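You operate a simulated robot arm through the tools that you are given. There is no shell and no other tool.

You are at the controls of a simulated robot arm. One attempt, no reset.

TASK
Put things in order on the white table. At the end: the grey battery stands where the clear honey jar stood; two of the bottles from the white table are on the black iron trivet; the silver syrup tin (marked "SYRUP 1") from the white table stands on top of the cream paper bundle; the clear honey jar stands where the silver syrup tin stood; whatever was shut is shut again. Leave all else as you found it, and nothing knocked over. Set down upright: bottle.

The check looks at the end state, three seconds after you hand in, the way a careful person would. Anything else that was tipped, shoved, dropped, spilled or broken makes it a failure.

THE ROBOT
A 6-joint arm with a two-finger gripper, fixed in place. Base frame: the origin is at the foot of the arm, x ahead of it, y to its left, z up; the work surface is at about z = 0. Readings come in mm, degrees, newtons and seconds.
With the tool pointing down near the work surface it reaches from about 240 to 620 mm from the base axis. Its first joint turns from -66.0 to 66.0 degrees. Payload 1.37 kg.
The TCP is the grasp point between the finger pads, 22 mm short of the fingertips. In the tool frame z runs along the fingers and y along their closing line. The gripper opens to 92 mm; its body begins 65 mm behind the TCP.
Orientation is that of the tool frame in the base frame, as a unit quaternion [x, y, z, w]. With the fingers straight down and closing along the base's y, the tool's x points along the base's -x, its y along +y and its z along -z.

THE INTERFACE
- The arm moves only by the tool nudge_tool. Its argument "plan" is one flat list of numbers, 7 for each row, row after row: the closure, from 0 (fully open) to 1 (shut), then the shift along the tool's x, y, z in units of 25 mm (1.0 is 25 mm), then the turn, a rotation vector about the tool's x, y, z in units of 6 degrees (1.0 is 6 degrees). In form: [grip, dx, dy, dz, ax, ay, az, grip, dx, dy, dz, ax, ay, az, ...]. A call has 1 to 20 rows; each row shifts and turns the commanded pose from where the row before left it, along the tool's axes as they then stand. A call with a number of a shift or a turn outside -1 to 1 is refused whole. Each row takes 0.2 s and may step no farther than 50 mm and 8.6 degrees from the row before; otherwise, or with a gripper value out of range, the whole call is refused. Where a pose cannot be reached the arm comes as near as it can. A force on the tool above 40 N (or 10 N above the force at the start of the call, whichever is more), or a blocked arm, ends the call early, and 0.2 s more pass. The fingers move at their own pace (about 59.9 mm/s each) and stop on an object; they squeeze with about 23 N. The grip force told is the motor's: it shows also when the fingers shut on nothing. Time passes only in rows, and 0.2 s behind the last, so rows that do not move let the fingers close. It gives the time, the measured TCP pose, the force on the tool (base axes), the opening and the grip force at its end, in the units of the frame above (readings bear some noise), with the torque about the TCP (base axes, N m) and any sound that the robot's microphone picked up.
- Cameras (640 x 400 px; columns grow to the right, rows downward): "scene" is fixed at [44.2, -444.8, 573.7]; the picture's right is [0.65, -0.76, 0.00], its down [-0.50, -0.43, -0.75] and it looks along [0.57, 0.49, -0.66] (base axes); focal length 300 px, centre (320, 200). "wrist" rides on the gripper at [71, 19, -102] in the tool frame; the picture's right is [-0.26, 0.97, 0.00], its down [-0.75, -0.20, -0.63] and it looks along [-0.60, -0.16, 0.78] (tool axes); focal length 280 px, centre (320, 200). There is no depth. A picture from a camera that has moved, and an enlarged one, comes with that camera's place and axes in the base frame and with its lens.
- capture(camera): a new picture of that camera. No time passes.
- close_up(camera, box): a new picture of the part [left, top, right, bottom] of that camera's present view, enlarged. No time passes.
- job_done(): hands the job in; it is judged then, once.

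Places have to be worked out from the pictures, the camera data and where the tool is seen. Open the gripper and draw the arm clear of the work before you hand the job in, unless the task says otherwise.

The tools are called after "Request:" as a command line: name --argument value ..., lists and objects as JSON in quotes. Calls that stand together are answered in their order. nudge_tool: Moves the arm, as the interface text tells. Its arguments: {"type":"object","properties":{"plan":{"type":"array"}},"required":["plan"]} The other tools are called the same way: capture (camera) takes a picture; close_up (camera, box) takes an enlarged picture of a part of a camera's view; job_done () hands the job in.

At the start:

```text
t: 0.0
ee_pos: [368.2, -32.8, 333.5]
tool_rot: [0.0, 1.0, -0.001, 0.0]
contact_force: [-0.2, 0.3, 0.2]
wrist_torque: [0.0, -0.02, 0.03]
opening: 92.0
grip_force: 0.0
```

scene: 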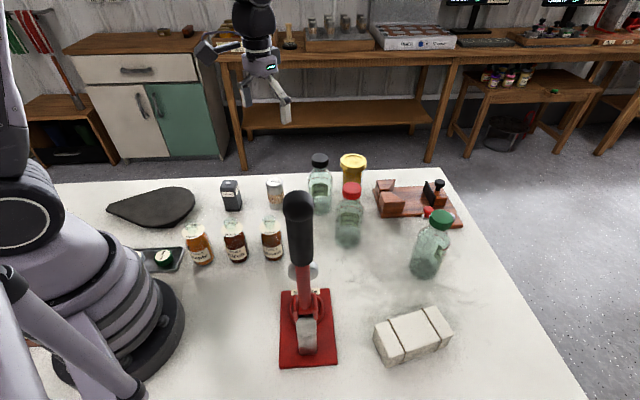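
wrist: 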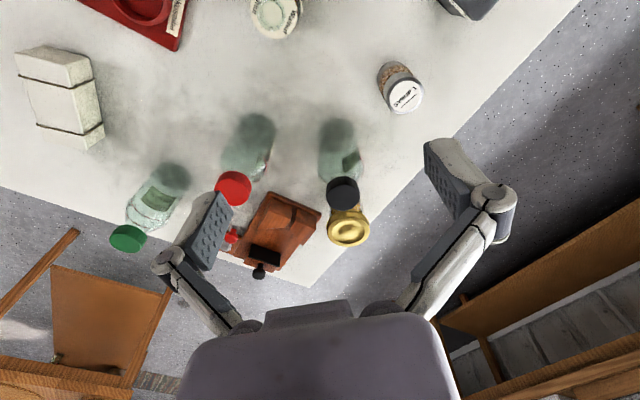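

I start by looking closely at the scene to identify each object before moving.

Request:
close_up --camera "scene" --box '[80, 140, 300, 280]'

Request:
close_up --camera "scene" --box '[260, 140, 480, 280]'

Request:
close_up --camera "scene" --box '[240, 240, 480, 390]'

Request:
close_up --camera "wrist" --box '[0, 0, 640, 400]'

```text
2.86 times, centred on (190, 210) of scene
camera zoom: at [44.2, -444.8, 573.7], right [0.65, -0.76, 0.0], down [-0.5, -0.43, -0.75], along [0.57, 0.49, -0.66], focal length 857 px, centre (691, 171)
```

zoom: 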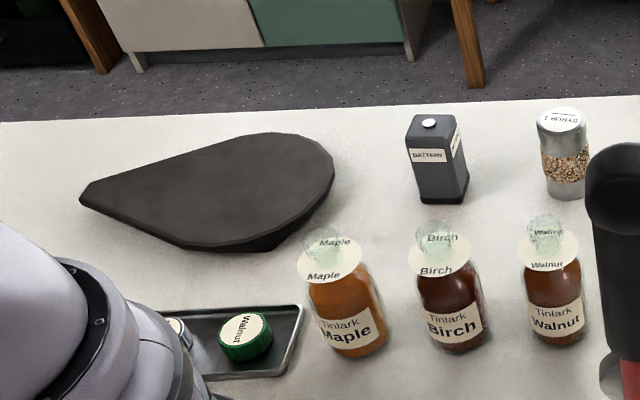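

```text
2.86 times, centred on (370, 210) of scene
camera zoom: at [44.2, -444.8, 573.7], right [0.65, -0.76, 0.0], down [-0.5, -0.43, -0.75], along [0.57, 0.49, -0.66], focal length 857 px, centre (177, 171)
```

zoom: 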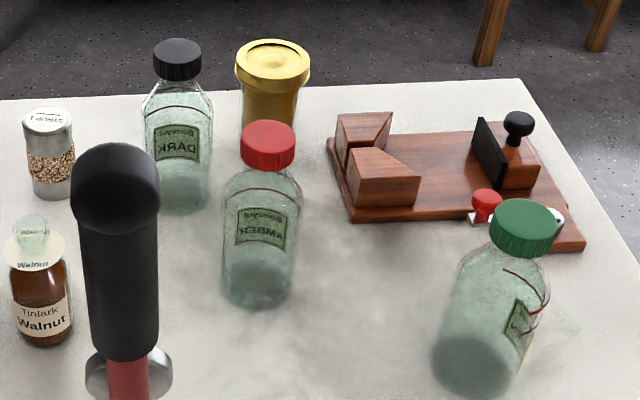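

```text
2.67 times, centred on (360, 315) of scene
camera zoom: at [44.2, -444.8, 573.7], right [0.65, -0.76, 0.0], down [-0.5, -0.43, -0.75], along [0.57, 0.49, -0.66], focal length 800 px, centre (213, -107)
```

zoom: 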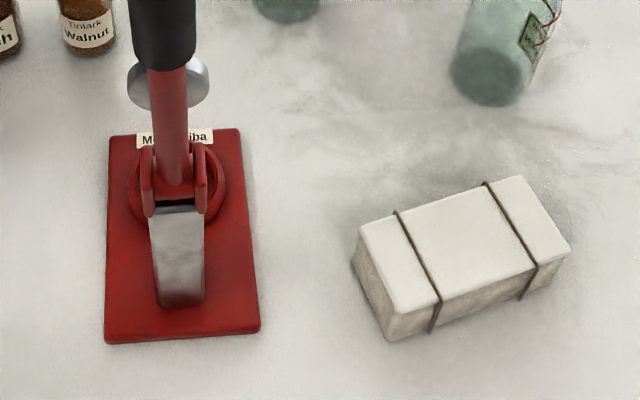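

```text
1.00 times, centred on (320, 200) of wrist (not enlarged: the box is as wide or as high as the picture)
camera zoom: at [297.4, -14.6, 432.9], right [0.26, 0.97, 0.0], down [0.75, -0.2, 0.63], along [0.6, -0.16, -0.78], focal length 280 px, centre (320, 200)
```

zoom: 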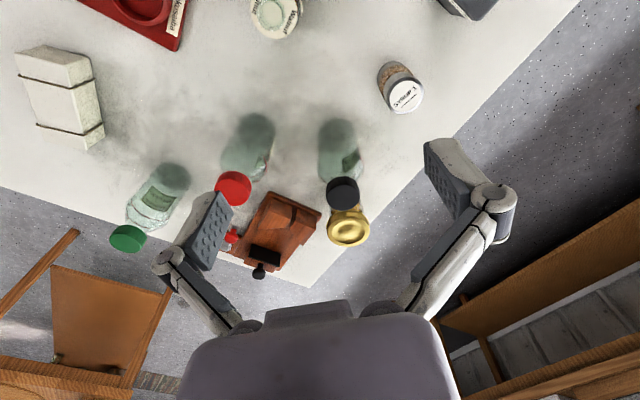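

The wrist and scene pictures show three capped green-glass bottles, three Tinlark bottles, a gold-lidded container and the small "SYRUP 1" tin. I need enlarged views to identify the honey jar.

Request:
close_up --camera "wrist" --box '[300, 160, 400, 260]'

Request:
close_up --camera "wrist" --box '[220, 0, 460, 130]'

Request:
close_up --camera "scene" --box '[300, 140, 400, 220]'

Request:
close_up --camera "scene" --box '[270, 180, 330, 300]'

```text
4.00 times, centred on (350, 210) of wrist
camera zoom: at [297.4, -14.6, 432.9], right [0.26, 0.97, 0.0], down [0.75, -0.2, 0.63], along [0.6, -0.16, -0.78], focal length 1122 px, centre (200, 160)
```

zoom: 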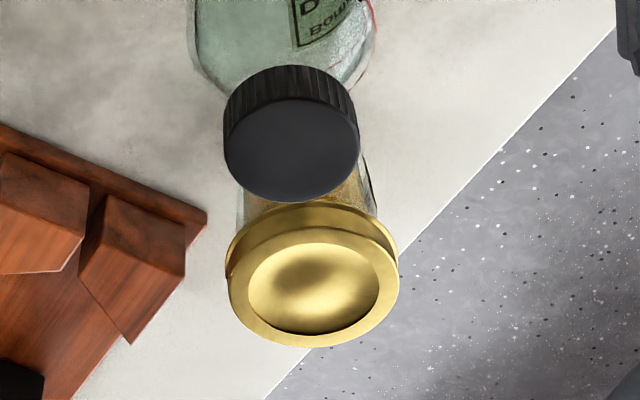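

```text
2.67 times, centred on (340, 65) of wrist
camera zoom: at [297.4, -14.6, 432.9], right [0.26, 0.97, 0.0], down [0.75, -0.2, 0.63], along [0.6, -0.16, -0.78], focal length 748 px, centre (267, 560)
```

zoom: 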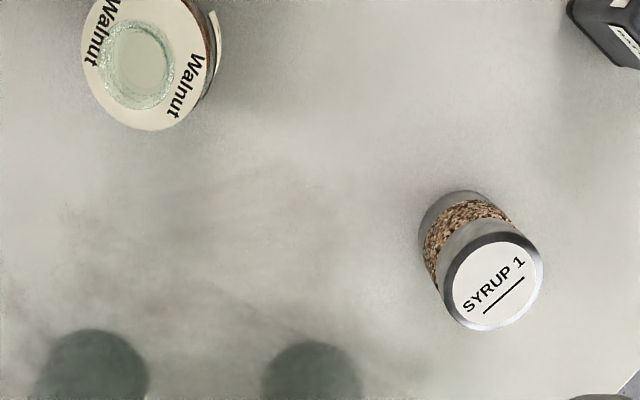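

```text
5.00 times, centred on (350, 180) of scene
camera zoom: at [44.2, -444.8, 573.7], right [0.65, -0.76, 0.0], down [-0.5, -0.43, -0.75], along [0.57, 0.49, -0.66], focal length 1500 px, centre (170, 300)
```

zoom: 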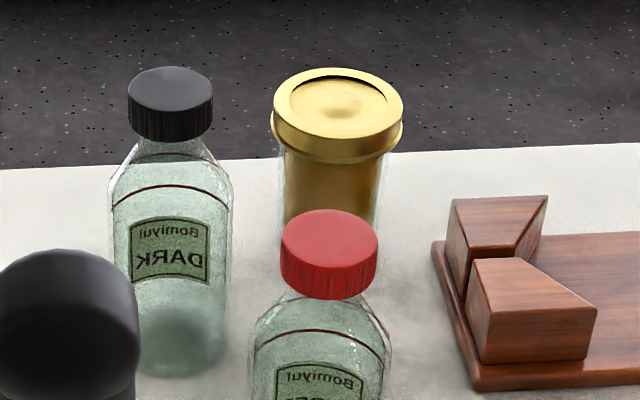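

```text
3.33 times, centred on (300, 240) of scene
camera zoom: at [44.2, -444.8, 573.7], right [0.65, -0.76, 0.0], down [-0.5, -0.43, -0.75], along [0.57, 0.49, -0.66], focal length 1000 px, centre (387, 67)
```

zoom: 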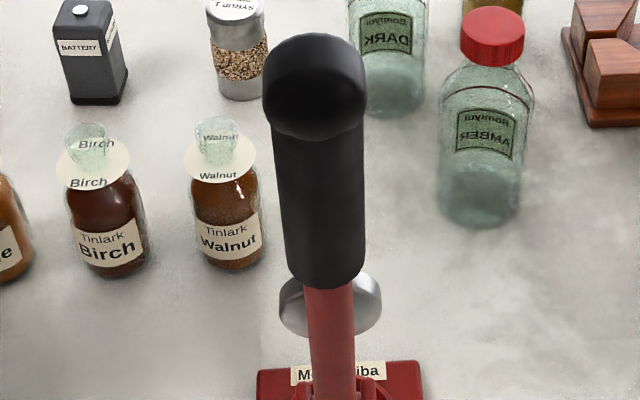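

The gold-lidded glass jar is the honey jar (about x 635, y -54). The tall press handle sits near (219,-262). Before moving anything I'll yaw the tool 90° in place so the wrist camera sees the trivet and the battery.

Request:
nudge_tool --plan '[0, 0, 0, 0, 0, 0, -1, 0, 0, 0, 0, 0, 0, -1, 0, 0, 0, 0, 0, 0, -1, 0, 0, 0, 0, 0, 0, -1, 0, 0, 0, 0, 0, 0, -1, 0, 0, 0, 0, 0, 0, -1, 0, 0, 0, 0, 0, 0, -1, 0, 0, 0, 0, 0, 0, -1, 0, 0, 0, 0, 0, 0, -1, 0, 0, 0, 0, 0, 0, -1, 0, 0, 0, 0, 0, 0, -1, 0, 0, 0, 0, 0, 0, -1, 0, 0, 0, 0, 0, 0, -1, 0, 0, 0, 0, 0, 0, -1, 0, 0, 0, 0, 0, 0, -1]'

Request:
capture --camera "wrist"

Request:
capture --camera "scene"

```text
t: 3.2
ee_pos: [369.7, -33.9, 333.8]
tool_rot: [0.708, -0.707, 0.001, 0.001]
contact_force: [-0.4, -0.3, -0.3]
wrist_torque: [-0.01, 0.01, 0.01]
opening: 92.0
grip_force: 0.1
```

```text
taken
camera wrist: at [349.2, -104.3, 433.1], right [-0.97, 0.26, 0.0], down [0.2, 0.75, 0.62], along [0.16, 0.6, -0.78], focal length 280 px, centre (320, 200)
```

wrist: 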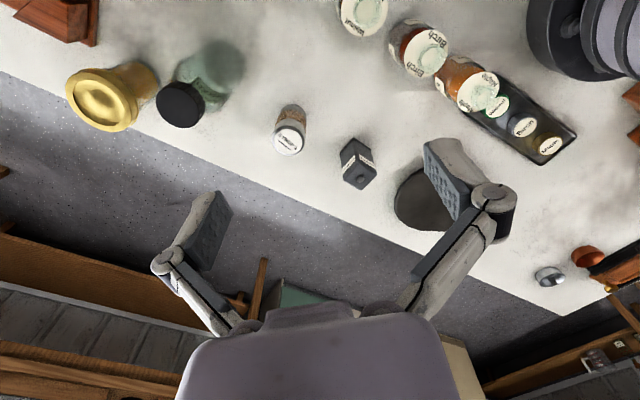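

```text
taken
```

scene: 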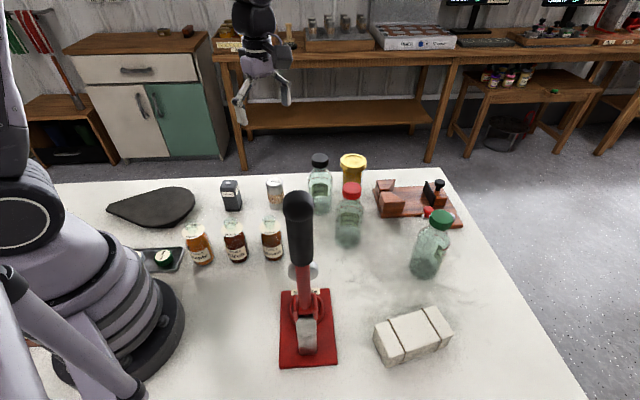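

The trivet is hidden behind a finger. I'll shift the camera toward the base and left so that it shows between the fingers.

Request:
nudge_tool --plan '[0, -0.8, 1, 0, 0, 0, 0, 0, -0.8, 1, 0, 0, 0, 0, 0, -0.8, 1, 0, 0, 0, 0, 0, -0.8, 1, 0, 0, 0, 0]'

Request:
capture --camera "wrist"

Request:
close_up --camera "wrist" --box '[200, 40, 480, 215]'

```text
t: 4.2
ee_pos: [268.8, 46.3, 334.0]
tool_rot: [-0.707, 0.707, -0.002, 0.0]
contact_force: [0.6, 0.7, 0.0]
wrist_torque: [0.0, -0.03, 0.03]
opening: 91.8
grip_force: 0.0
```

```text
taken
camera wrist: at [249.0, -25.2, 433.9], right [-0.97, 0.26, 0.0], down [0.2, 0.75, 0.62], along [0.16, 0.6, -0.78], focal length 280 px, centre (320, 200)
```

wrist: 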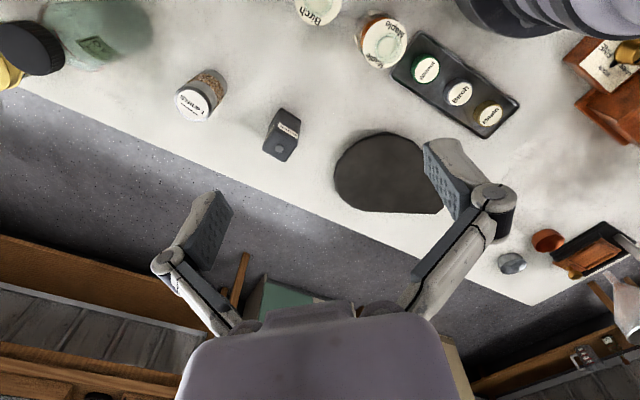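

```text
2.29 times, centred on (340, 128) of wrist
camera zoom: at [249.0, -25.2, 433.9], right [-0.97, 0.26, 0.0], down [0.2, 0.75, 0.62], along [0.16, 0.6, -0.78], focal length 641 px, centre (274, 366)
```

zoom: 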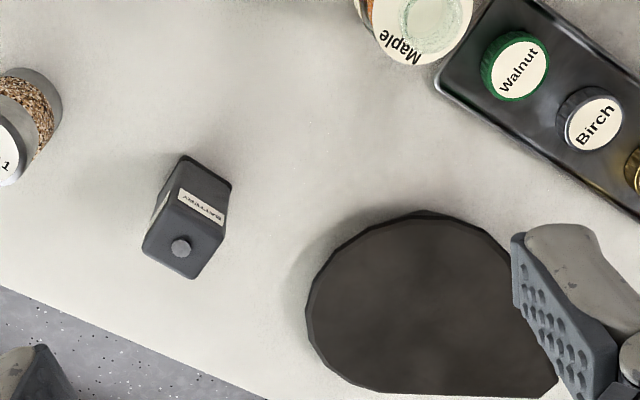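

The trivet is a teardrop plate whose round part is centred near (226,268), with a radius of about 78 mm. It has room for two bottles of about 61 mm diameter. DARK is near (502,-44) with its cap top at about z 174, so I'll move high above it, keeping the 90° yaw, to refine its position.

Request:
nudge_tool --plan '[0, 0.36, -0.933, 0.1, 0, 0, 0, 0, 0.36, -0.933, 0.1, 0, 0, 0, 0, 0.36, -0.933, 0.1, 0, 0, 0, 0, 0.36, -0.933, 0.1, 0, 0, 0, 0, 0.36, -0.933, 0.1, 0, 0, 0, 0, 0.36, -0.933, 0.1, 0, 0, 0, 0, 0.36, -0.933, 0.1, 0, 0, 0, 0, 0.36, -0.933, 0.1, 0, 0, 0, 0, 0.36, -0.933, 0.1, 0, 0, 0, 0, 0.36, -0.933, 0.1, 0, 0, 0]'

Request:
capture --camera "wrist"

Request:
capture --camera "scene"

```text
t: 6.4
ee_pos: [501.4, -43.6, 307.4]
tool_rot: [-0.707, 0.707, -0.001, 0.0]
contact_force: [0.0, -1.0, 0.5]
wrist_torque: [-0.01, -0.01, 0.02]
opening: 92.1
grip_force: 0.2
```

```text
taken
camera wrist: at [482.1, -114.6, 407.9], right [-0.97, 0.26, 0.0], down [0.2, 0.75, 0.62], along [0.16, 0.6, -0.78], focal length 280 px, centre (320, 200)
```

wrist: 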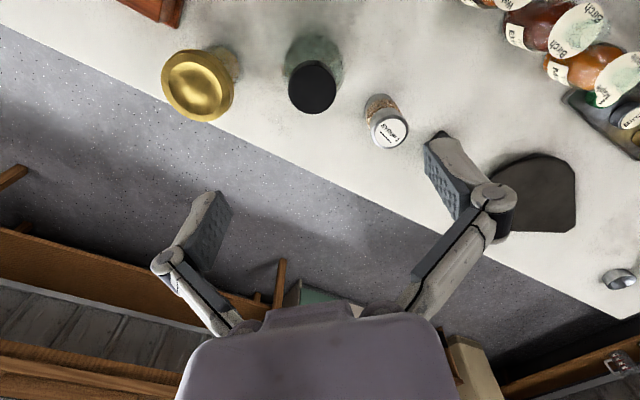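

```text
taken
```

scene: 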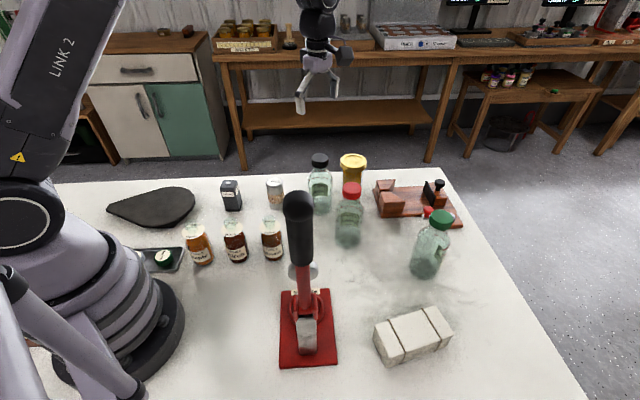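

I'll zoom on this view to refine the cap, honey lid and syrup tin positions.

Request:
close_up --camera "wrist" --box '[150, 20, 420, 160]'

Request:
close_up --camera "scene" --box '[260, 150, 420, 250]'

Request:
close_up --camera "wrist" --box '[440, 130, 640, 330]'

```text
2.37 times, centred on (285, 90) of wrist
camera zoom: at [482.1, -114.6, 407.9], right [-0.97, 0.26, 0.0], down [0.2, 0.75, 0.62], along [0.16, 0.6, -0.78], focal length 665 px, centre (403, 461)
```

zoom: 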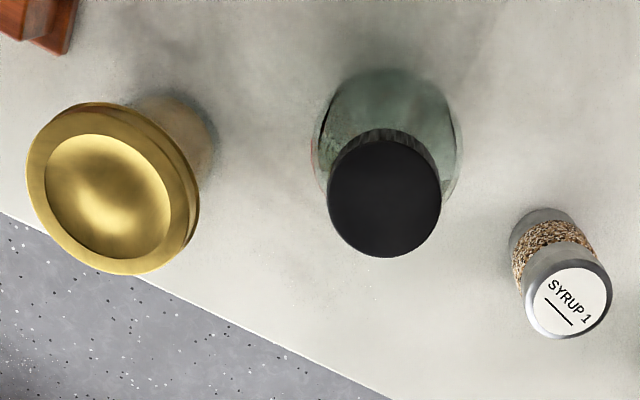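

```text
4.00 times, centred on (340, 200) of scene
camera zoom: at [44.2, -444.8, 573.7], right [0.65, -0.76, 0.0], down [-0.5, -0.43, -0.75], along [0.57, 0.49, -0.66], focal length 1200 px, centre (240, 200)
```

zoom: 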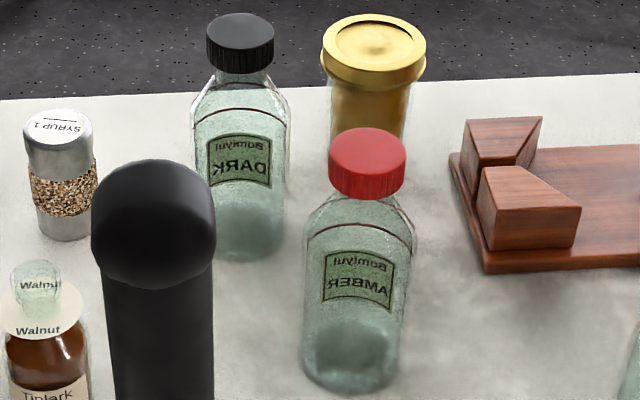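

```text
2.00 times, centred on (540, 230) of wrist
camera zoom: at [482.1, -114.6, 407.9], right [-0.97, 0.26, 0.0], down [0.2, 0.75, 0.62], along [0.16, 0.6, -0.78], focal length 561 px, centre (-120, 140)
```

zoom: 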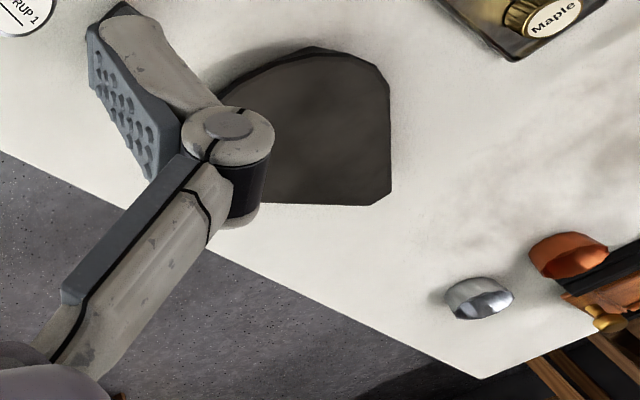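

My estimates agree: DARK at about (506,-44.5) with cap top z ≈168, honey lid at about (633,-58) with z ≈98, and the syrup tin at about (437,55) with z ≈83 and diameter 45. I'll descend over DARK to z ≈ 215 and check the alignment.

Request:
nudge_tool --plan '[0, 0.01, -0.046, 0.935, 0, 0, 0, 0, 0.01, -0.046, 0.935, 0, 0, 0, 0, 0.01, -0.046, 0.935, 0, 0, 0, 0, 0.01, -0.046, 0.935, 0, 0, 0]'

Request:
capture --camera "wrist"

Request:
capture --camera "scene"

```text
t: 7.4
ee_pos: [507.0, -45.1, 215.5]
tool_rot: [-0.707, 0.707, -0.001, 0.0]
contact_force: [-0.5, 0.0, -0.1]
wrist_torque: [-0.01, 0.0, -0.01]
opening: 91.8
grip_force: 0.0
```

```text
taken
camera wrist: at [486.6, -116.3, 315.4], right [-0.97, 0.26, 0.0], down [0.2, 0.75, 0.62], along [0.16, 0.6, -0.78], focal length 280 px, centre (320, 200)
```

wrist: 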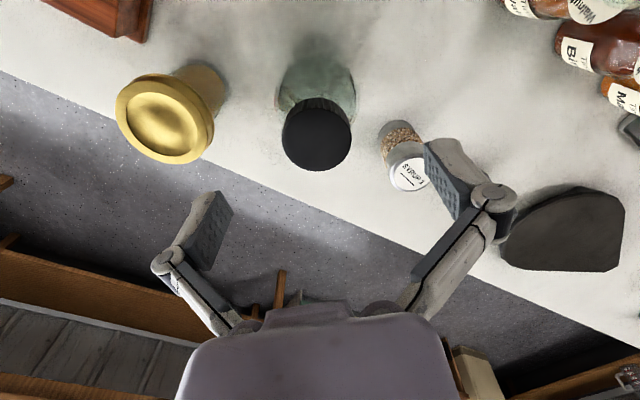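

```text
taken
```

scene: 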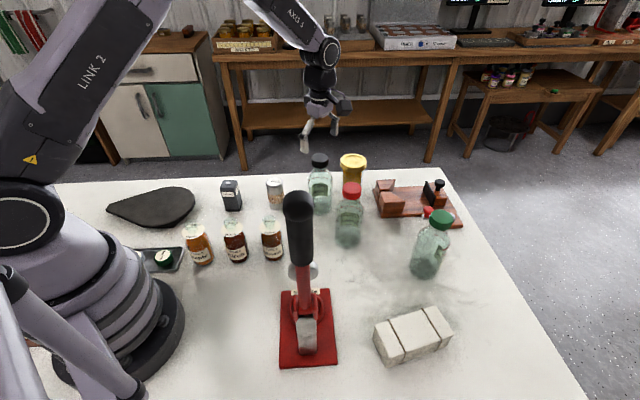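

The bottle axis is at about (507.4,-46), aligned with the TCP. I'll descend to z ≈110, so the palm stays above the cap and the pads meet the upper body, then look before closing.

Request:
nudge_tool --plan '[0, 0.02, 0, 0.9, 0, 0, 0, 0, 0.02, 0, 0.9, 0, 0, 0, 0, 0, 0, 0.9, 0, 0, 0, 0, 0, 0, 0.9, 0, 0, 0, 0, 0, 0, 0.6, 0, 0, 0]'

Request:
capture --camera "wrist"

Request:
close_up --camera "scene" --box '[260, 90, 420, 230]'

```text
t: 8.6
ee_pos: [506.4, -44.3, 109.2]
tool_rot: [-0.707, 0.707, 0.0, 0.0]
contact_force: [-0.3, 0.4, 0.4]
wrist_torque: [0.03, -0.02, 0.01]
opening: 92.0
grip_force: 0.0
```

```text
taken
camera wrist: at [486.2, -115.5, 209.8], right [-0.97, 0.26, 0.0], down [0.2, 0.75, 0.62], along [0.16, 0.6, -0.78], focal length 280 px, centre (320, 200)
```

wrist: 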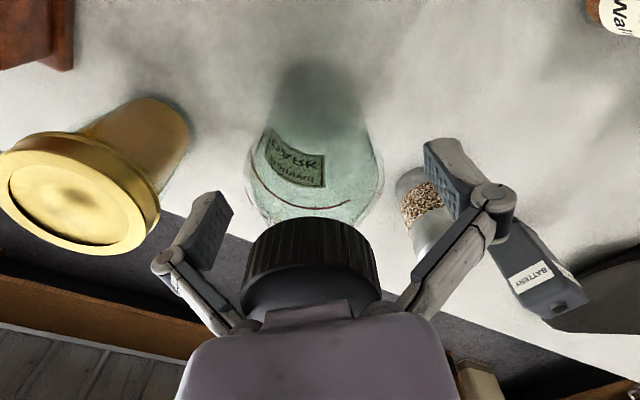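

```text
2.86 times, centred on (340, 160) of scene
camera zoom: at [44.2, -444.8, 573.7], right [0.65, -0.76, 0.0], down [-0.5, -0.43, -0.75], along [0.57, 0.49, -0.66], focal length 857 px, centre (263, 314)
```

zoom: 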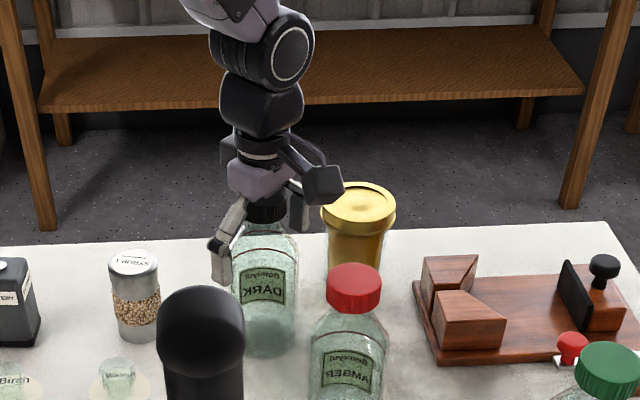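

The pads reach down to the label on the bottle's straight part, with no contact yet. I'll close the gripper now.

Request:
nudge_tool --plan '[1, 0, 0, 0, 0, 0, 0, 1, 0, 0, 0, 0, 0, 0, 1, 0, 0, 0, 0, 0, 0, 1, 0, 0, 0, 0, 0, 0]'

Request:
capture --camera "wrist"

Request:
close_up --camera "scene" --box '[260, 90, 420, 230]'

```text
t: 9.6
ee_pos: [505.9, -44.3, 110.8]
tool_rot: [0.707, -0.707, 0.002, 0.0]
contact_force: [3.4, -0.3, 8.7]
wrist_torque: [0.07, -0.15, -0.05]
opening: 64.9
grip_force: 23.3
```

```text
taken
camera wrist: at [486.5, -115.5, 210.6], right [-0.97, 0.26, 0.0], down [0.2, 0.75, 0.62], along [0.17, 0.6, -0.78], focal length 280 px, centre (320, 200)
```

wrist: 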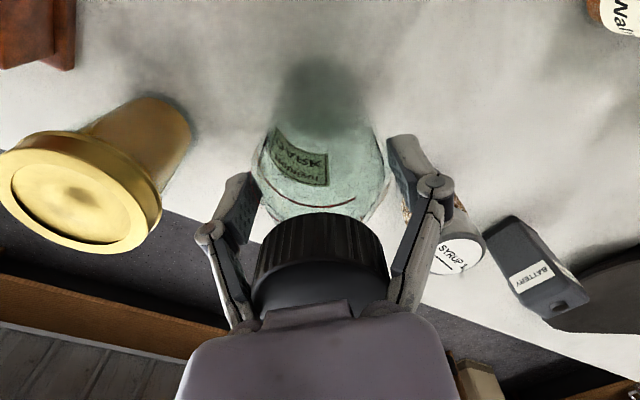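

```text
2.86 times, centred on (340, 160) of scene
camera zoom: at [44.2, -444.8, 573.7], right [0.65, -0.76, 0.0], down [-0.5, -0.43, -0.75], along [0.57, 0.49, -0.66], focal length 857 px, centre (263, 314)
```

zoom: 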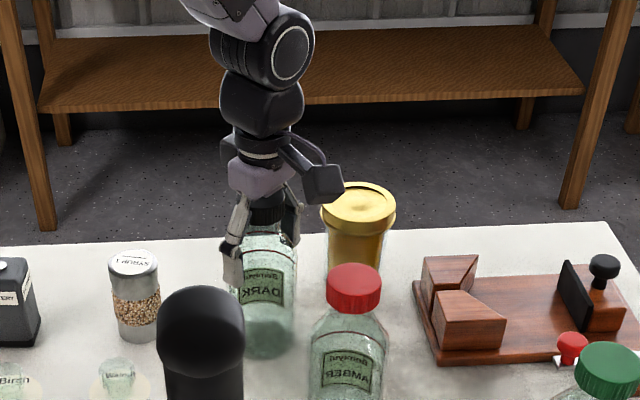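

The gripper holds at 64.9 mm with 23 N. I'll lift a little and check that the bottle comes up without slipping.

Request:
nudge_tool --plan '[1, 0, 0, -0.4, 0, 0, 0, 1, 0, 0, -0.4, 0, 0, 0, 1, 0, 0, 0, 0, 0, 0, 1, 0, 0, 0, 0, 0, 0]'

Request:
capture --camera "wrist"

Request:
close_up --camera "scene" --box '[260, 90, 420, 230]'

```text
t: 10.6
ee_pos: [506.7, -44.3, 130.0]
tool_rot: [0.707, -0.707, 0.001, 0.001]
contact_force: [0.3, -0.4, -2.9]
wrist_torque: [-0.02, -0.02, -0.01]
opening: 65.0
grip_force: 22.3
```

```text
taken
camera wrist: at [486.9, -115.8, 230.6], right [-0.97, 0.26, 0.0], down [0.2, 0.75, 0.62], along [0.16, 0.6, -0.78], focal length 280 px, centre (320, 200)
```

wrist: 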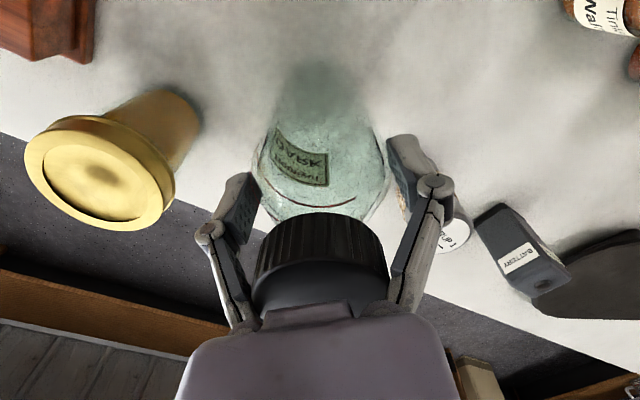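

```text
2.86 times, centred on (340, 160) of scene
camera zoom: at [44.2, -444.8, 573.7], right [0.65, -0.76, 0.0], down [-0.5, -0.43, -0.75], along [0.57, 0.49, -0.66], focal length 857 px, centre (263, 314)
```

zoom: 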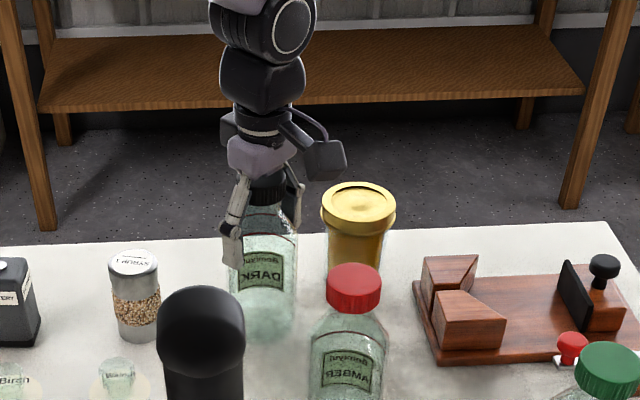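

The bottle lifted cleanly at about 0.3 kg and did not slip. I'll raise it to about z 260 and carry it over the syrup tin and battery toward the trivet spot B1 at about (242,262).

Request:
nudge_tool --plan '[1, 0, 0, -0.867, 0, 0, 0, 1, 0, 0, -0.867, 0, 0, 0, 1, 0, 0, -0.867, 0, 0, 0, 1, 0, 0, -0.867, 0, 0, 0, 1, 0, 0, -0.867, 0, 0, 0, 1, 0, 0, -0.867, 0, 0, 0]'

Request:
nudge_tool --plan '[1, -0.765, 0.6625, 0, 0, 0, 0, 1, -0.765, 0.6625, 0, 0, 0, 0, 1, -0.765, 0.6625, 0, 0, 0, 0, 1, -0.765, 0.6625, 0, 0, 0, 0, 1, -0.765, 0.6625, 0, 0, 0, 0, 1, -0.765, 0.6625, 0, 0, 0, 0, 1, -0.765, 0.6625, 0, 0, 0, 0, 1, -0.765, 0.6625, 0, 0, 0, 0, 1, -0.765, 0.6625, 0, 0, 0, 0, 1, -0.765, 0.6625, 0, 0, 0, 0, 1, -0.765, 0.6625, 0, 0, 0, 0, 1, -0.765, 0.6625, 0, 0, 0, 0, 1, -0.765, 0.6625, 0, 0, 0, 0, 1, -0.765, 0.6625, 0, 0, 0, 0, 1, -0.765, 0.6625, 0, 0, 0, 0, 1, -0.765, 0.6625, 0, 0, 0, 0]'

Request:
capture --camera "wrist"

Request:
capture --camera "scene"

```text
t: 12.0
ee_pos: [507.0, -47.1, 260.5]
tool_rot: [-0.707, 0.708, -0.001, -0.001]
contact_force: [-0.1, -0.2, -2.8]
wrist_torque: [0.0, -0.01, -0.01]
opening: 64.8
grip_force: 23.3
```

```text
t: 15.4
ee_pos: [238.1, 262.3, 258.5]
tool_rot: [0.707, -0.707, 0.001, 0.001]
contact_force: [1.6, 0.1, -2.8]
wrist_torque: [-0.01, 0.0, -0.02]
opening: 64.9
grip_force: 22.7
```

```text
taken
camera wrist: at [219.2, 189.6, 358.0], right [-0.97, 0.26, 0.0], down [0.2, 0.75, 0.62], along [0.16, 0.6, -0.78], focal length 280 px, centre (320, 200)
```

wrist: 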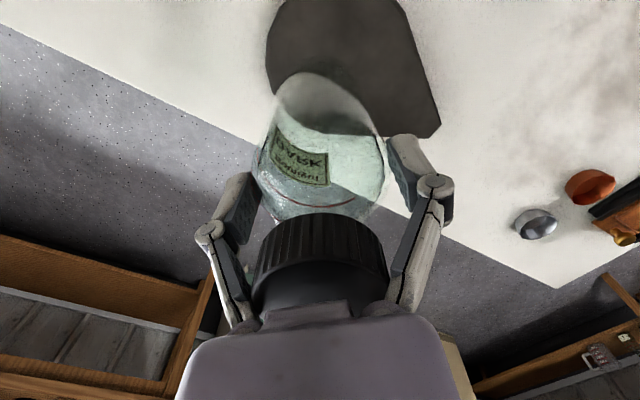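

```text
taken
```

scene: 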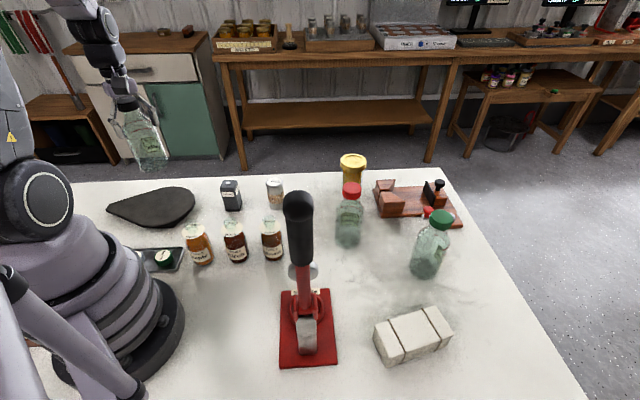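

The trivet outline is confirmed with its top near z 18. I'll yaw the held bottle 57° so the finger line runs across the planned bottle row, then look.

Request:
nudge_tool --plan '[1, 0, 0, 0, 0, 0, -0.95, 1, 0, 0, 0, 0, 0, -0.95, 1, 0, 0, 0, 0, 0, -0.95, 1, 0, 0, 0, 0, 0, -0.95, 1, 0, 0, 0, 0, 0, -0.95, 1, 0, 0, 0, 0, 0, -0.95, 1, 0, 0, 0, 0, 0, -0.95, 1, 0, 0, 0, 0, 0, -0.95, 1, 0, 0, 0, 0, 0, -0.95, 1, 0, 0, 0, 0, 0, -0.95, 1, 0, 0, 0, 0, 0, 0]'

Request:
capture --camera "wrist"

Request:
close_up --camera "scene" --box '[60, 20, 260, 240]'

```text
t: 17.8
ee_pos: [239.7, 260.3, 259.8]
tool_rot: [0.959, -0.283, 0.001, 0.0]
contact_force: [0.9, 0.8, -1.9]
wrist_torque: [-0.05, 0.0, -0.03]
opening: 65.0
grip_force: 22.8
```

```text
taken
camera wrist: at [288.9, 204.7, 359.4], right [-0.74, -0.67, 0.0], down [-0.52, 0.58, 0.62], along [-0.42, 0.46, -0.78], focal length 280 px, centre (320, 200)
```

wrist: 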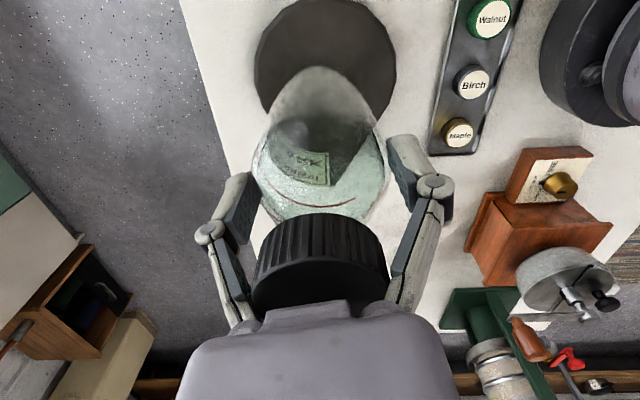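

```text
1.82 times, centred on (160, 130) of scene
camera zoom: at [44.2, -444.8, 573.7], right [0.65, -0.76, 0.0], down [-0.5, -0.43, -0.75], along [0.57, 0.49, -0.66], focal length 545 px, centre (611, 327)
```

zoom: 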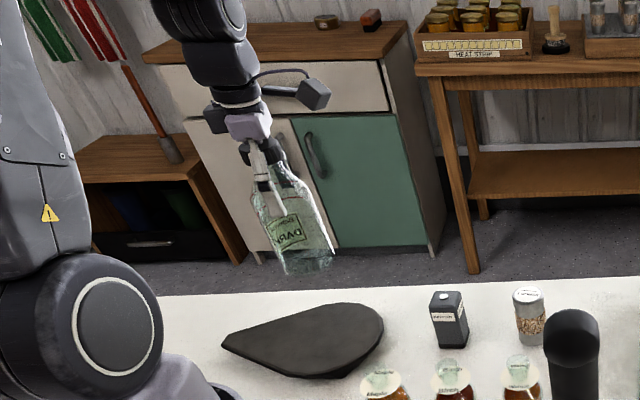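

The bottle hangs upright above the round part of the trivet. I'll descend to z ≈141, which puts the bottle base about 12 mm above the expected plate top.

Request:
nudge_tool --plan '[1, 0, 0, 0.8, 0, 0, 0, 1, 0, 0, 0.8, 0, 0, 0, 1, 0, 0, 0.8, 0, 0, 0, 1, 0, 0, 0.8, 0, 0, 0, 1, 0, 0, 0.8, 0, 0, 0, 1, 0, 0, 0.75, 0, 0, 0]'

Request:
capture --camera "wrist"

Request:
close_up --camera "scene" --box '[90, 80, 250, 240]'

```text
t: 19.2
ee_pos: [241.5, 259.5, 139.2]
tool_rot: [0.959, -0.284, 0.001, 0.001]
contact_force: [0.8, 0.8, -3.3]
wrist_torque: [0.0, 0.0, 0.0]
opening: 64.9
grip_force: 23.1
```

```text
taken
camera wrist: at [289.3, 203.8, 240.9], right [-0.75, -0.67, 0.0], down [-0.52, 0.58, 0.62], along [-0.42, 0.46, -0.78], focal length 280 px, centre (320, 200)
```

wrist: 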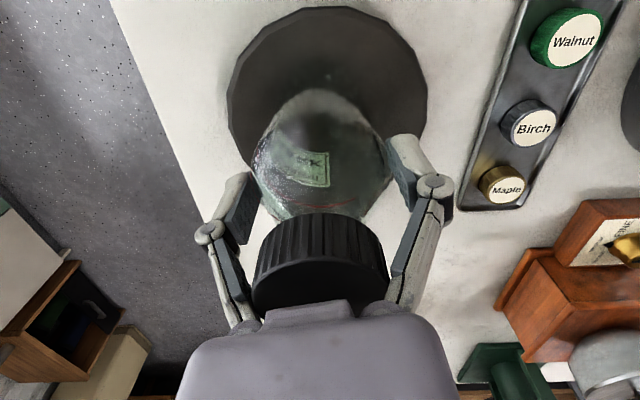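

```text
2.50 times, centred on (170, 160) of scene
camera zoom: at [44.2, -444.8, 573.7], right [0.65, -0.76, 0.0], down [-0.5, -0.43, -0.75], along [0.57, 0.49, -0.66], focal length 750 px, centre (695, 300)
```

zoom: 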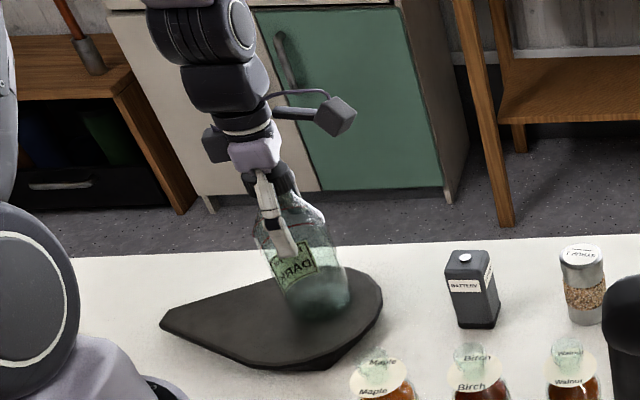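

The bottle base is well inside the trivet outline. I'll lower it in small steps and watch for contact.

Request:
nudge_tool --plan '[1, 0, 0, 0.12, 0, 0, 0, 1, 0, 0, 0.12, 0, 0, 0, 1, 0, 0, 0, 0, 0, 0]'

Request:
nudge_tool --plan '[1, 0, 0, 0.1, 0, 0, 0, 1, 0, 0, 0, 0, 0, 0]'

Request:
nudge_tool --plan '[1, 0, 0, 0.1, 0, 0, 0, 1, 0, 0, 0, 0, 0, 0]'

```text
t: 20.0
ee_pos: [241.2, 260.0, 135.0]
tool_rot: [0.959, -0.284, 0.001, 0.0]
contact_force: [-1.2, -4.5, 21.4]
wrist_torque: [0.02, 0.17, 0.04]
opening: 65.1
grip_force: 23.5
```

```text
t: 20.6
ee_pos: [241.1, 259.7, 131.3]
tool_rot: [0.959, -0.284, 0.001, 0.0]
contact_force: [-0.3, -2.3, 16.7]
wrist_torque: [0.19, 0.07, -0.01]
opening: 65.2
grip_force: 22.9
```

```text
t: 21.2
ee_pos: [240.9, 260.0, 130.5]
tool_rot: [0.959, -0.284, 0.001, 0.0]
contact_force: [-0.2, -3.5, 18.6]
wrist_torque: [0.12, -0.06, -0.03]
opening: 65.5
grip_force: 23.1
```

Contact came at about z 135, so the trivet top is at about z 24. The bottle is seated with about 18 N of downward load, so I'll open the gripper and look.

Request:
nudge_tool --plan '[0.9, 0, 0, -0.08, 0, 0, 0, 0, 0, 0, 0, 0, 0, 0, 0, 0, 0, 0, 0, 0, 0, 0, 0, 0, 0, 0, 0, 0]'

Request:
capture --camera "wrist"

Request:
close_up --camera "scene" --box '[90, 80, 250, 240]'

```text
t: 22.2
ee_pos: [240.7, 260.6, 130.4]
tool_rot: [0.959, -0.284, 0.0, 0.001]
contact_force: [-0.9, -0.7, 0.4]
wrist_torque: [-0.01, 0.01, -0.02]
opening: 92.0
grip_force: 0.0
```

```text
taken
camera wrist: at [289.0, 204.7, 231.5], right [-0.75, -0.67, 0.0], down [-0.52, 0.58, 0.62], along [-0.42, 0.46, -0.78], focal length 280 px, centre (320, 200)
```

wrist: 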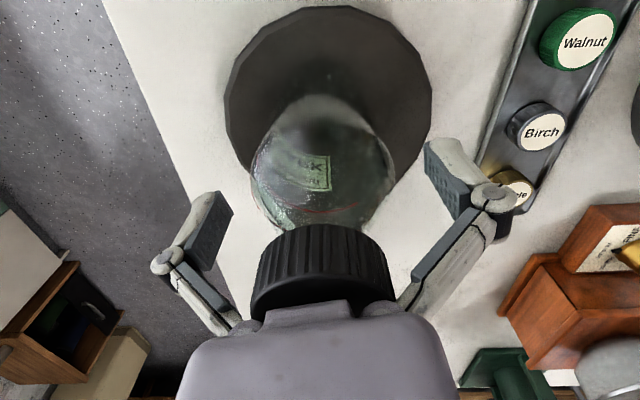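

```text
2.50 times, centred on (170, 160) of scene
camera zoom: at [44.2, -444.8, 573.7], right [0.65, -0.76, 0.0], down [-0.5, -0.43, -0.75], along [0.57, 0.49, -0.66], focal length 750 px, centre (695, 300)
```

zoom: 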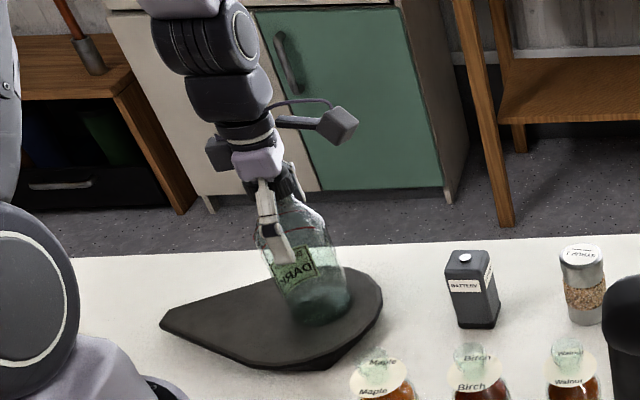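

The bottle stands free on the trivet. I'll withdraw straight up and check it.

Request:
nudge_tool --plan '[0, 0, 0, -0.4, 0, 0, 0, 0, 0, 0, -0.8, 0, 0, 0, 0, 0, 0, -0.9, 0, 0, 0, 0, 0, 0, -1, 0, 0, 0, 0, 0, 0, -1, 0, 0, 0, 0, 0, 0, -1, 0, 0, 0, 0, 0, 0, -0.5, 0, 0, 0]'

Request:
capture --camera "wrist"

Request:
close_up --camera "scene" --box '[90, 100, 250, 240]'

```text
t: 23.8
ee_pos: [241.1, 259.4, 271.6]
tool_rot: [0.959, -0.284, 0.001, 0.0]
contact_force: [-0.2, 0.4, 0.8]
wrist_torque: [0.02, 0.01, 0.01]
opening: 91.9
grip_force: 0.2
```

```text
taken
camera wrist: at [290.0, 204.7, 372.5], right [-0.75, -0.67, 0.0], down [-0.52, 0.58, 0.62], along [-0.42, 0.46, -0.78], focal length 280 px, centre (320, 200)
```

wrist: 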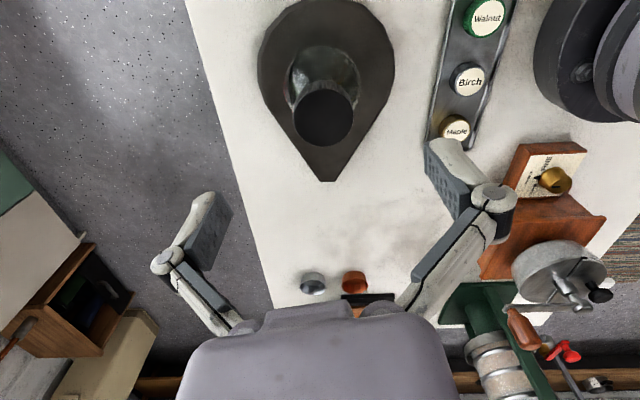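

```text
2.86 times, centred on (170, 170) of scene
camera zoom: at [44.2, -444.8, 573.7], right [0.65, -0.76, 0.0], down [-0.5, -0.43, -0.75], along [0.57, 0.49, -0.66], focal length 857 px, centre (749, 286)
```

zoom: 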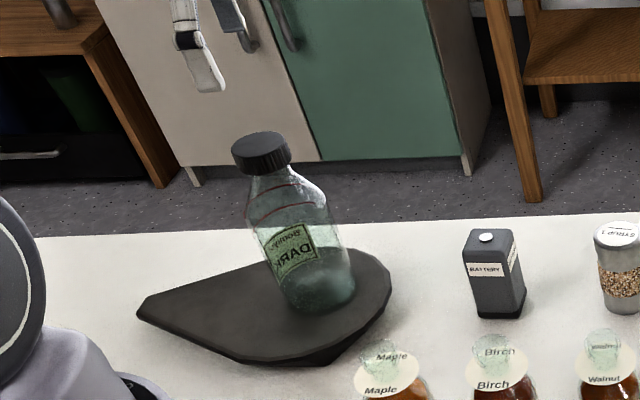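

DARK stands upright on the trivet at about (241,260), which leaves the second spot toward the tail at about (184,314). Next is AMBER near (460,-168), so I'll rotate back to yaw 90° and move high above it.

Request:
nudge_tool --plan '[0, 0, 0, 0, 0, 0, 0.95, 0, 0, 0, 0, 0, 0, 0.95, 0, 0, 0, 0, 0, 0, 0.95, 0, 0, 0, 0, 0, 0, 0.95, 0, 0, 0, 0, 0, 0, 0.95, 0, 0, 0, 0, 0, 0, 0.95, 0, 0, 0, 0, 0, 0, 0.95, 0, 0, 0, 0, 0, 0, 0.95, 0, 0, 0, 0, 0, 0, 0.95, 0, 0, 0, 0, 0, 0, 0.95]'

Request:
nudge_tool --plan '[0, 0.854, -0.434, 0, 0, 0, 0, 0, 0.854, -0.434, 0, 0, 0, 0, 0, 0.854, -0.434, 0, 0, 0, 0, 0, 0.854, -0.434, 0, 0, 0, 0, 0, 0.854, -0.434, 0, 0, 0, 0, 0, 0.854, -0.434, 0, 0, 0, 0, 0, 0.854, -0.434, 0, 0, 0, 0, 0, 0.854, -0.434, 0, 0, 0, 0, 0, 0.854, -0.434, 0, 0, 0, 0, 0, 0.854, -0.434, 0, 0, 0, 0, 0, 0.854, -0.434, 0, 0, 0, 0, 0, 0.854, -0.434, 0, 0, 0, 0, 0, 0.854, -0.434, 0, 0, 0, 0, 0, 0.854, -0.434, 0, 0, 0, 0, 0, 0.854, -0.434, 0, 0, 0, 0, 0, 0.854, -0.434, 0, 0, 0, 0, 0, 0.854, -0.434, 0, 0, 0, 0, 0, 0.854, -0.434, 0, 0, 0, 0, 0, 0.854, -0.434, 0, 0, 0, 0, 0, 0.854, -0.434, 0, 0, 0, 0]'

Request:
capture --camera "wrist"

Request:
capture --camera "scene"

```text
t: 26.0
ee_pos: [240.8, 260.9, 272.1]
tool_rot: [-0.706, 0.708, 0.0, 0.0]
contact_force: [-0.2, -1.2, -0.5]
wrist_torque: [0.01, 0.0, 0.0]
opening: 92.2
grip_force: 0.0
```

```text
t: 30.2
ee_pos: [456.8, -166.2, 271.1]
tool_rot: [0.707, -0.707, 0.001, 0.0]
contact_force: [0.1, 0.1, -0.6]
wrist_torque: [-0.02, 0.01, 0.01]
opening: 92.1
grip_force: 0.0
```

```text
taken
camera wrist: at [437.1, -237.1, 369.9], right [-0.97, 0.26, 0.0], down [0.2, 0.75, 0.62], along [0.16, 0.6, -0.78], focal length 280 px, centre (320, 200)
```

wrist: 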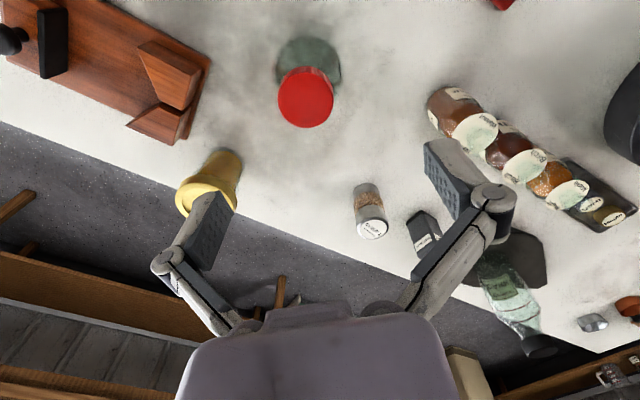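

```text
taken
```

scene: 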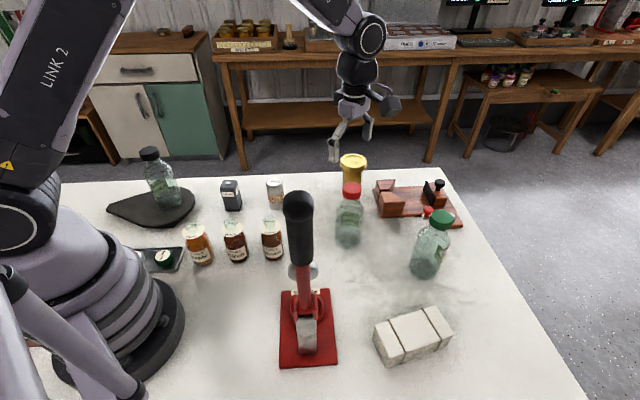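

The red cap's centre is at about (464.5,-173.5). I'll correct and descend to z ≈215 to refine.

Request:
nudge_tool --plan '[0, 0.093, -0.103, 0.75, 0, 0, 0, 0, 0.093, -0.103, 0.75, 0, 0, 0, 0, 0.093, -0.103, 0.75, 0, 0, 0]'

Request:
close_up --camera "wrist" --box '[200, 40, 440, 190]'

```text
t: 31.0
ee_pos: [464.8, -172.0, 214.8]
tool_rot: [0.707, -0.707, 0.002, 0.001]
contact_force: [-0.2, 0.0, -0.5]
wrist_torque: [0.02, 0.0, -0.03]
opening: 91.9
grip_force: 0.0
```

```text
2.67 times, centred on (320, 115) of wrist
camera zoom: at [445.1, -243.0, 313.7], right [-0.97, 0.26, 0.0], down [0.2, 0.75, 0.62], along [0.16, 0.6, -0.78], focal length 748 px, centre (320, 427)
```

zoom: 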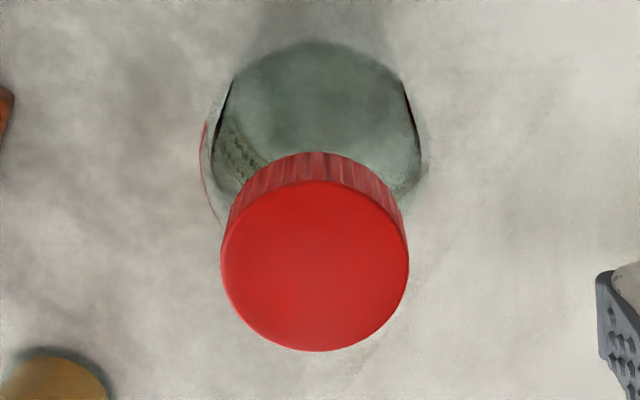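

AMBER is aligned with the TCP. I'll descend to z ≈110 and close.

Request:
nudge_tool --plan '[0, 0.02, 0, 0.9, 0, 0, 0, 0, 0.02, 0, 0.9, 0, 0, 0, 0, 0, 0, 0.9, 0, 0, 0, 0, 0, 0, 0.9, 0, 0, 0, 0, 0, 0, 0.58, 0, 0, 0]'

Request:
capture --camera "wrist"

Request:
nudge_tool --plan '[1, 0, 0, 0, 0, 0, 0, 1, 0, 0, 0, 0, 0, 0, 1, 0, 0, 0, 0, 0, 0, 1, 0, 0, 0, 0, 0, 0]'

Request:
capture --camera "wrist"

```text
t: 32.2
ee_pos: [464.8, -173.1, 111.2]
tool_rot: [0.708, -0.706, 0.001, 0.0]
contact_force: [-1.4, 0.2, -0.5]
wrist_torque: [0.01, -0.01, -0.04]
opening: 92.0
grip_force: 0.0
```

```text
taken
camera wrist: at [444.7, -244.9, 211.1], right [-0.97, 0.26, 0.0], down [0.2, 0.75, 0.62], along [0.16, 0.6, -0.78], focal length 280 px, centre (320, 200)
```

wrist: 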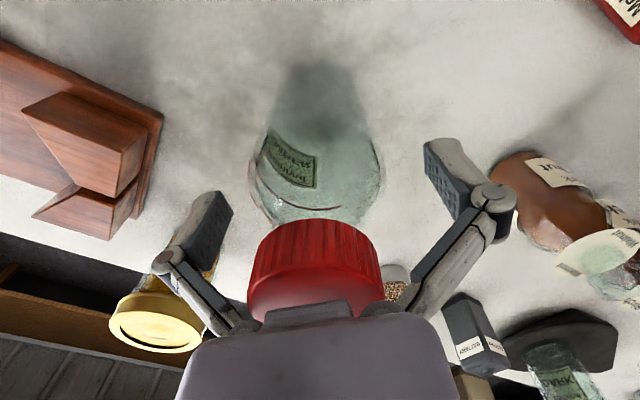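

```text
t: 33.2
ee_pos: [465.5, -173.3, 113.4]
tool_rot: [0.707, -0.707, 0.002, 0.0]
contact_force: [3.1, 0.2, 13.3]
wrist_torque: [-0.02, 0.09, -0.06]
opening: 64.3
grip_force: 23.2
```

```text
taken
camera wrist: at [445.1, -245.0, 212.2], right [-0.97, 0.26, 0.0], down [0.2, 0.75, 0.62], along [0.17, 0.6, -0.78], focal length 280 px, centre (320, 200)
```

wrist: 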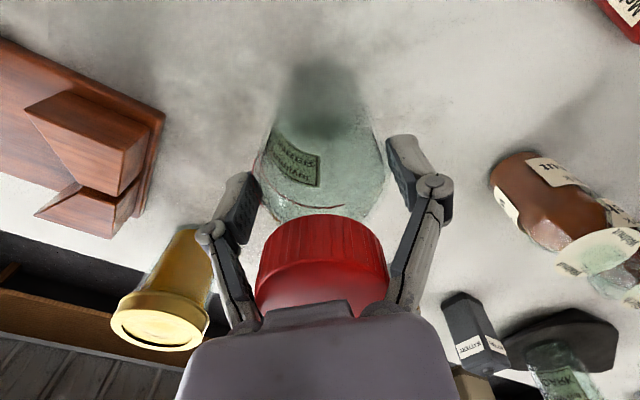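

The gripper holds at 64.3 mm with 23 N. I'll lift a little and check, then raise.

Request:
nudge_tool --plan '[1, 0, 0, -0.4, 0, 0, 0, 1, 0, 0, -0.4, 0, 0, 0, 1, 0, 0, 0, 0, 0, 0]'

Request:
nudge_tool --plan '[1, 0, 0, -0.8, 0, 0, 0, 1, 0, 0, -0.9, 0, 0, 0, 1, 0, 0, -0.9, 0, 0, 0, 1, 0, 0, -0.9, 0, 0, 0, 1, 0, 0, -0.9, 0, 0, 0, 1, 0, 0, -0.9, 0, 0, 0, 1, 0, 0, -0.9, 0, 0, 0, 1, 0, 0, 0, 0, 0, 0]'

Request:
capture --camera "wrist"

Request:
capture --camera "scene"

```text
t: 34.0
ee_pos: [464.7, -172.8, 130.4]
tool_rot: [0.707, -0.707, 0.0, 0.0]
contact_force: [-0.5, -0.3, -2.0]
wrist_torque: [0.02, 0.03, -0.01]
opening: 64.5
grip_force: 23.1
```

```text
t: 35.8
ee_pos: [464.3, -173.3, 285.6]
tool_rot: [-0.707, 0.707, 0.0, -0.001]
contact_force: [0.3, -0.1, -2.4]
wrist_torque: [-0.03, 0.02, -0.02]
opening: 64.2
grip_force: 22.9
```

```text
taken
camera wrist: at [444.7, -244.6, 386.3], right [-0.97, 0.26, 0.0], down [0.2, 0.75, 0.62], along [0.16, 0.6, -0.78], focal length 280 px, centre (320, 200)
```

wrist: 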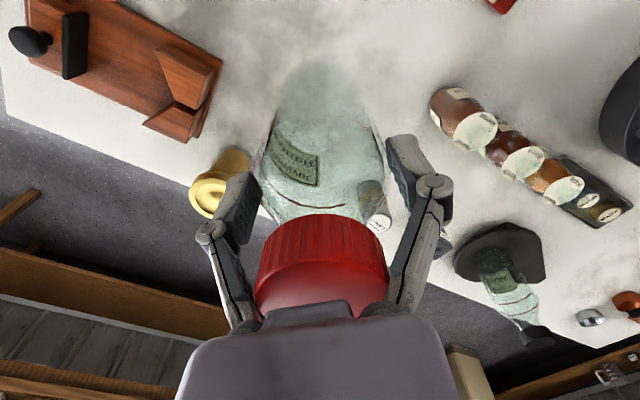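

```text
taken
```

scene: 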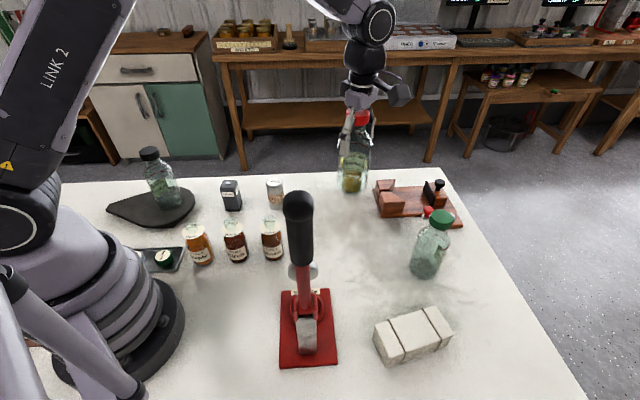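

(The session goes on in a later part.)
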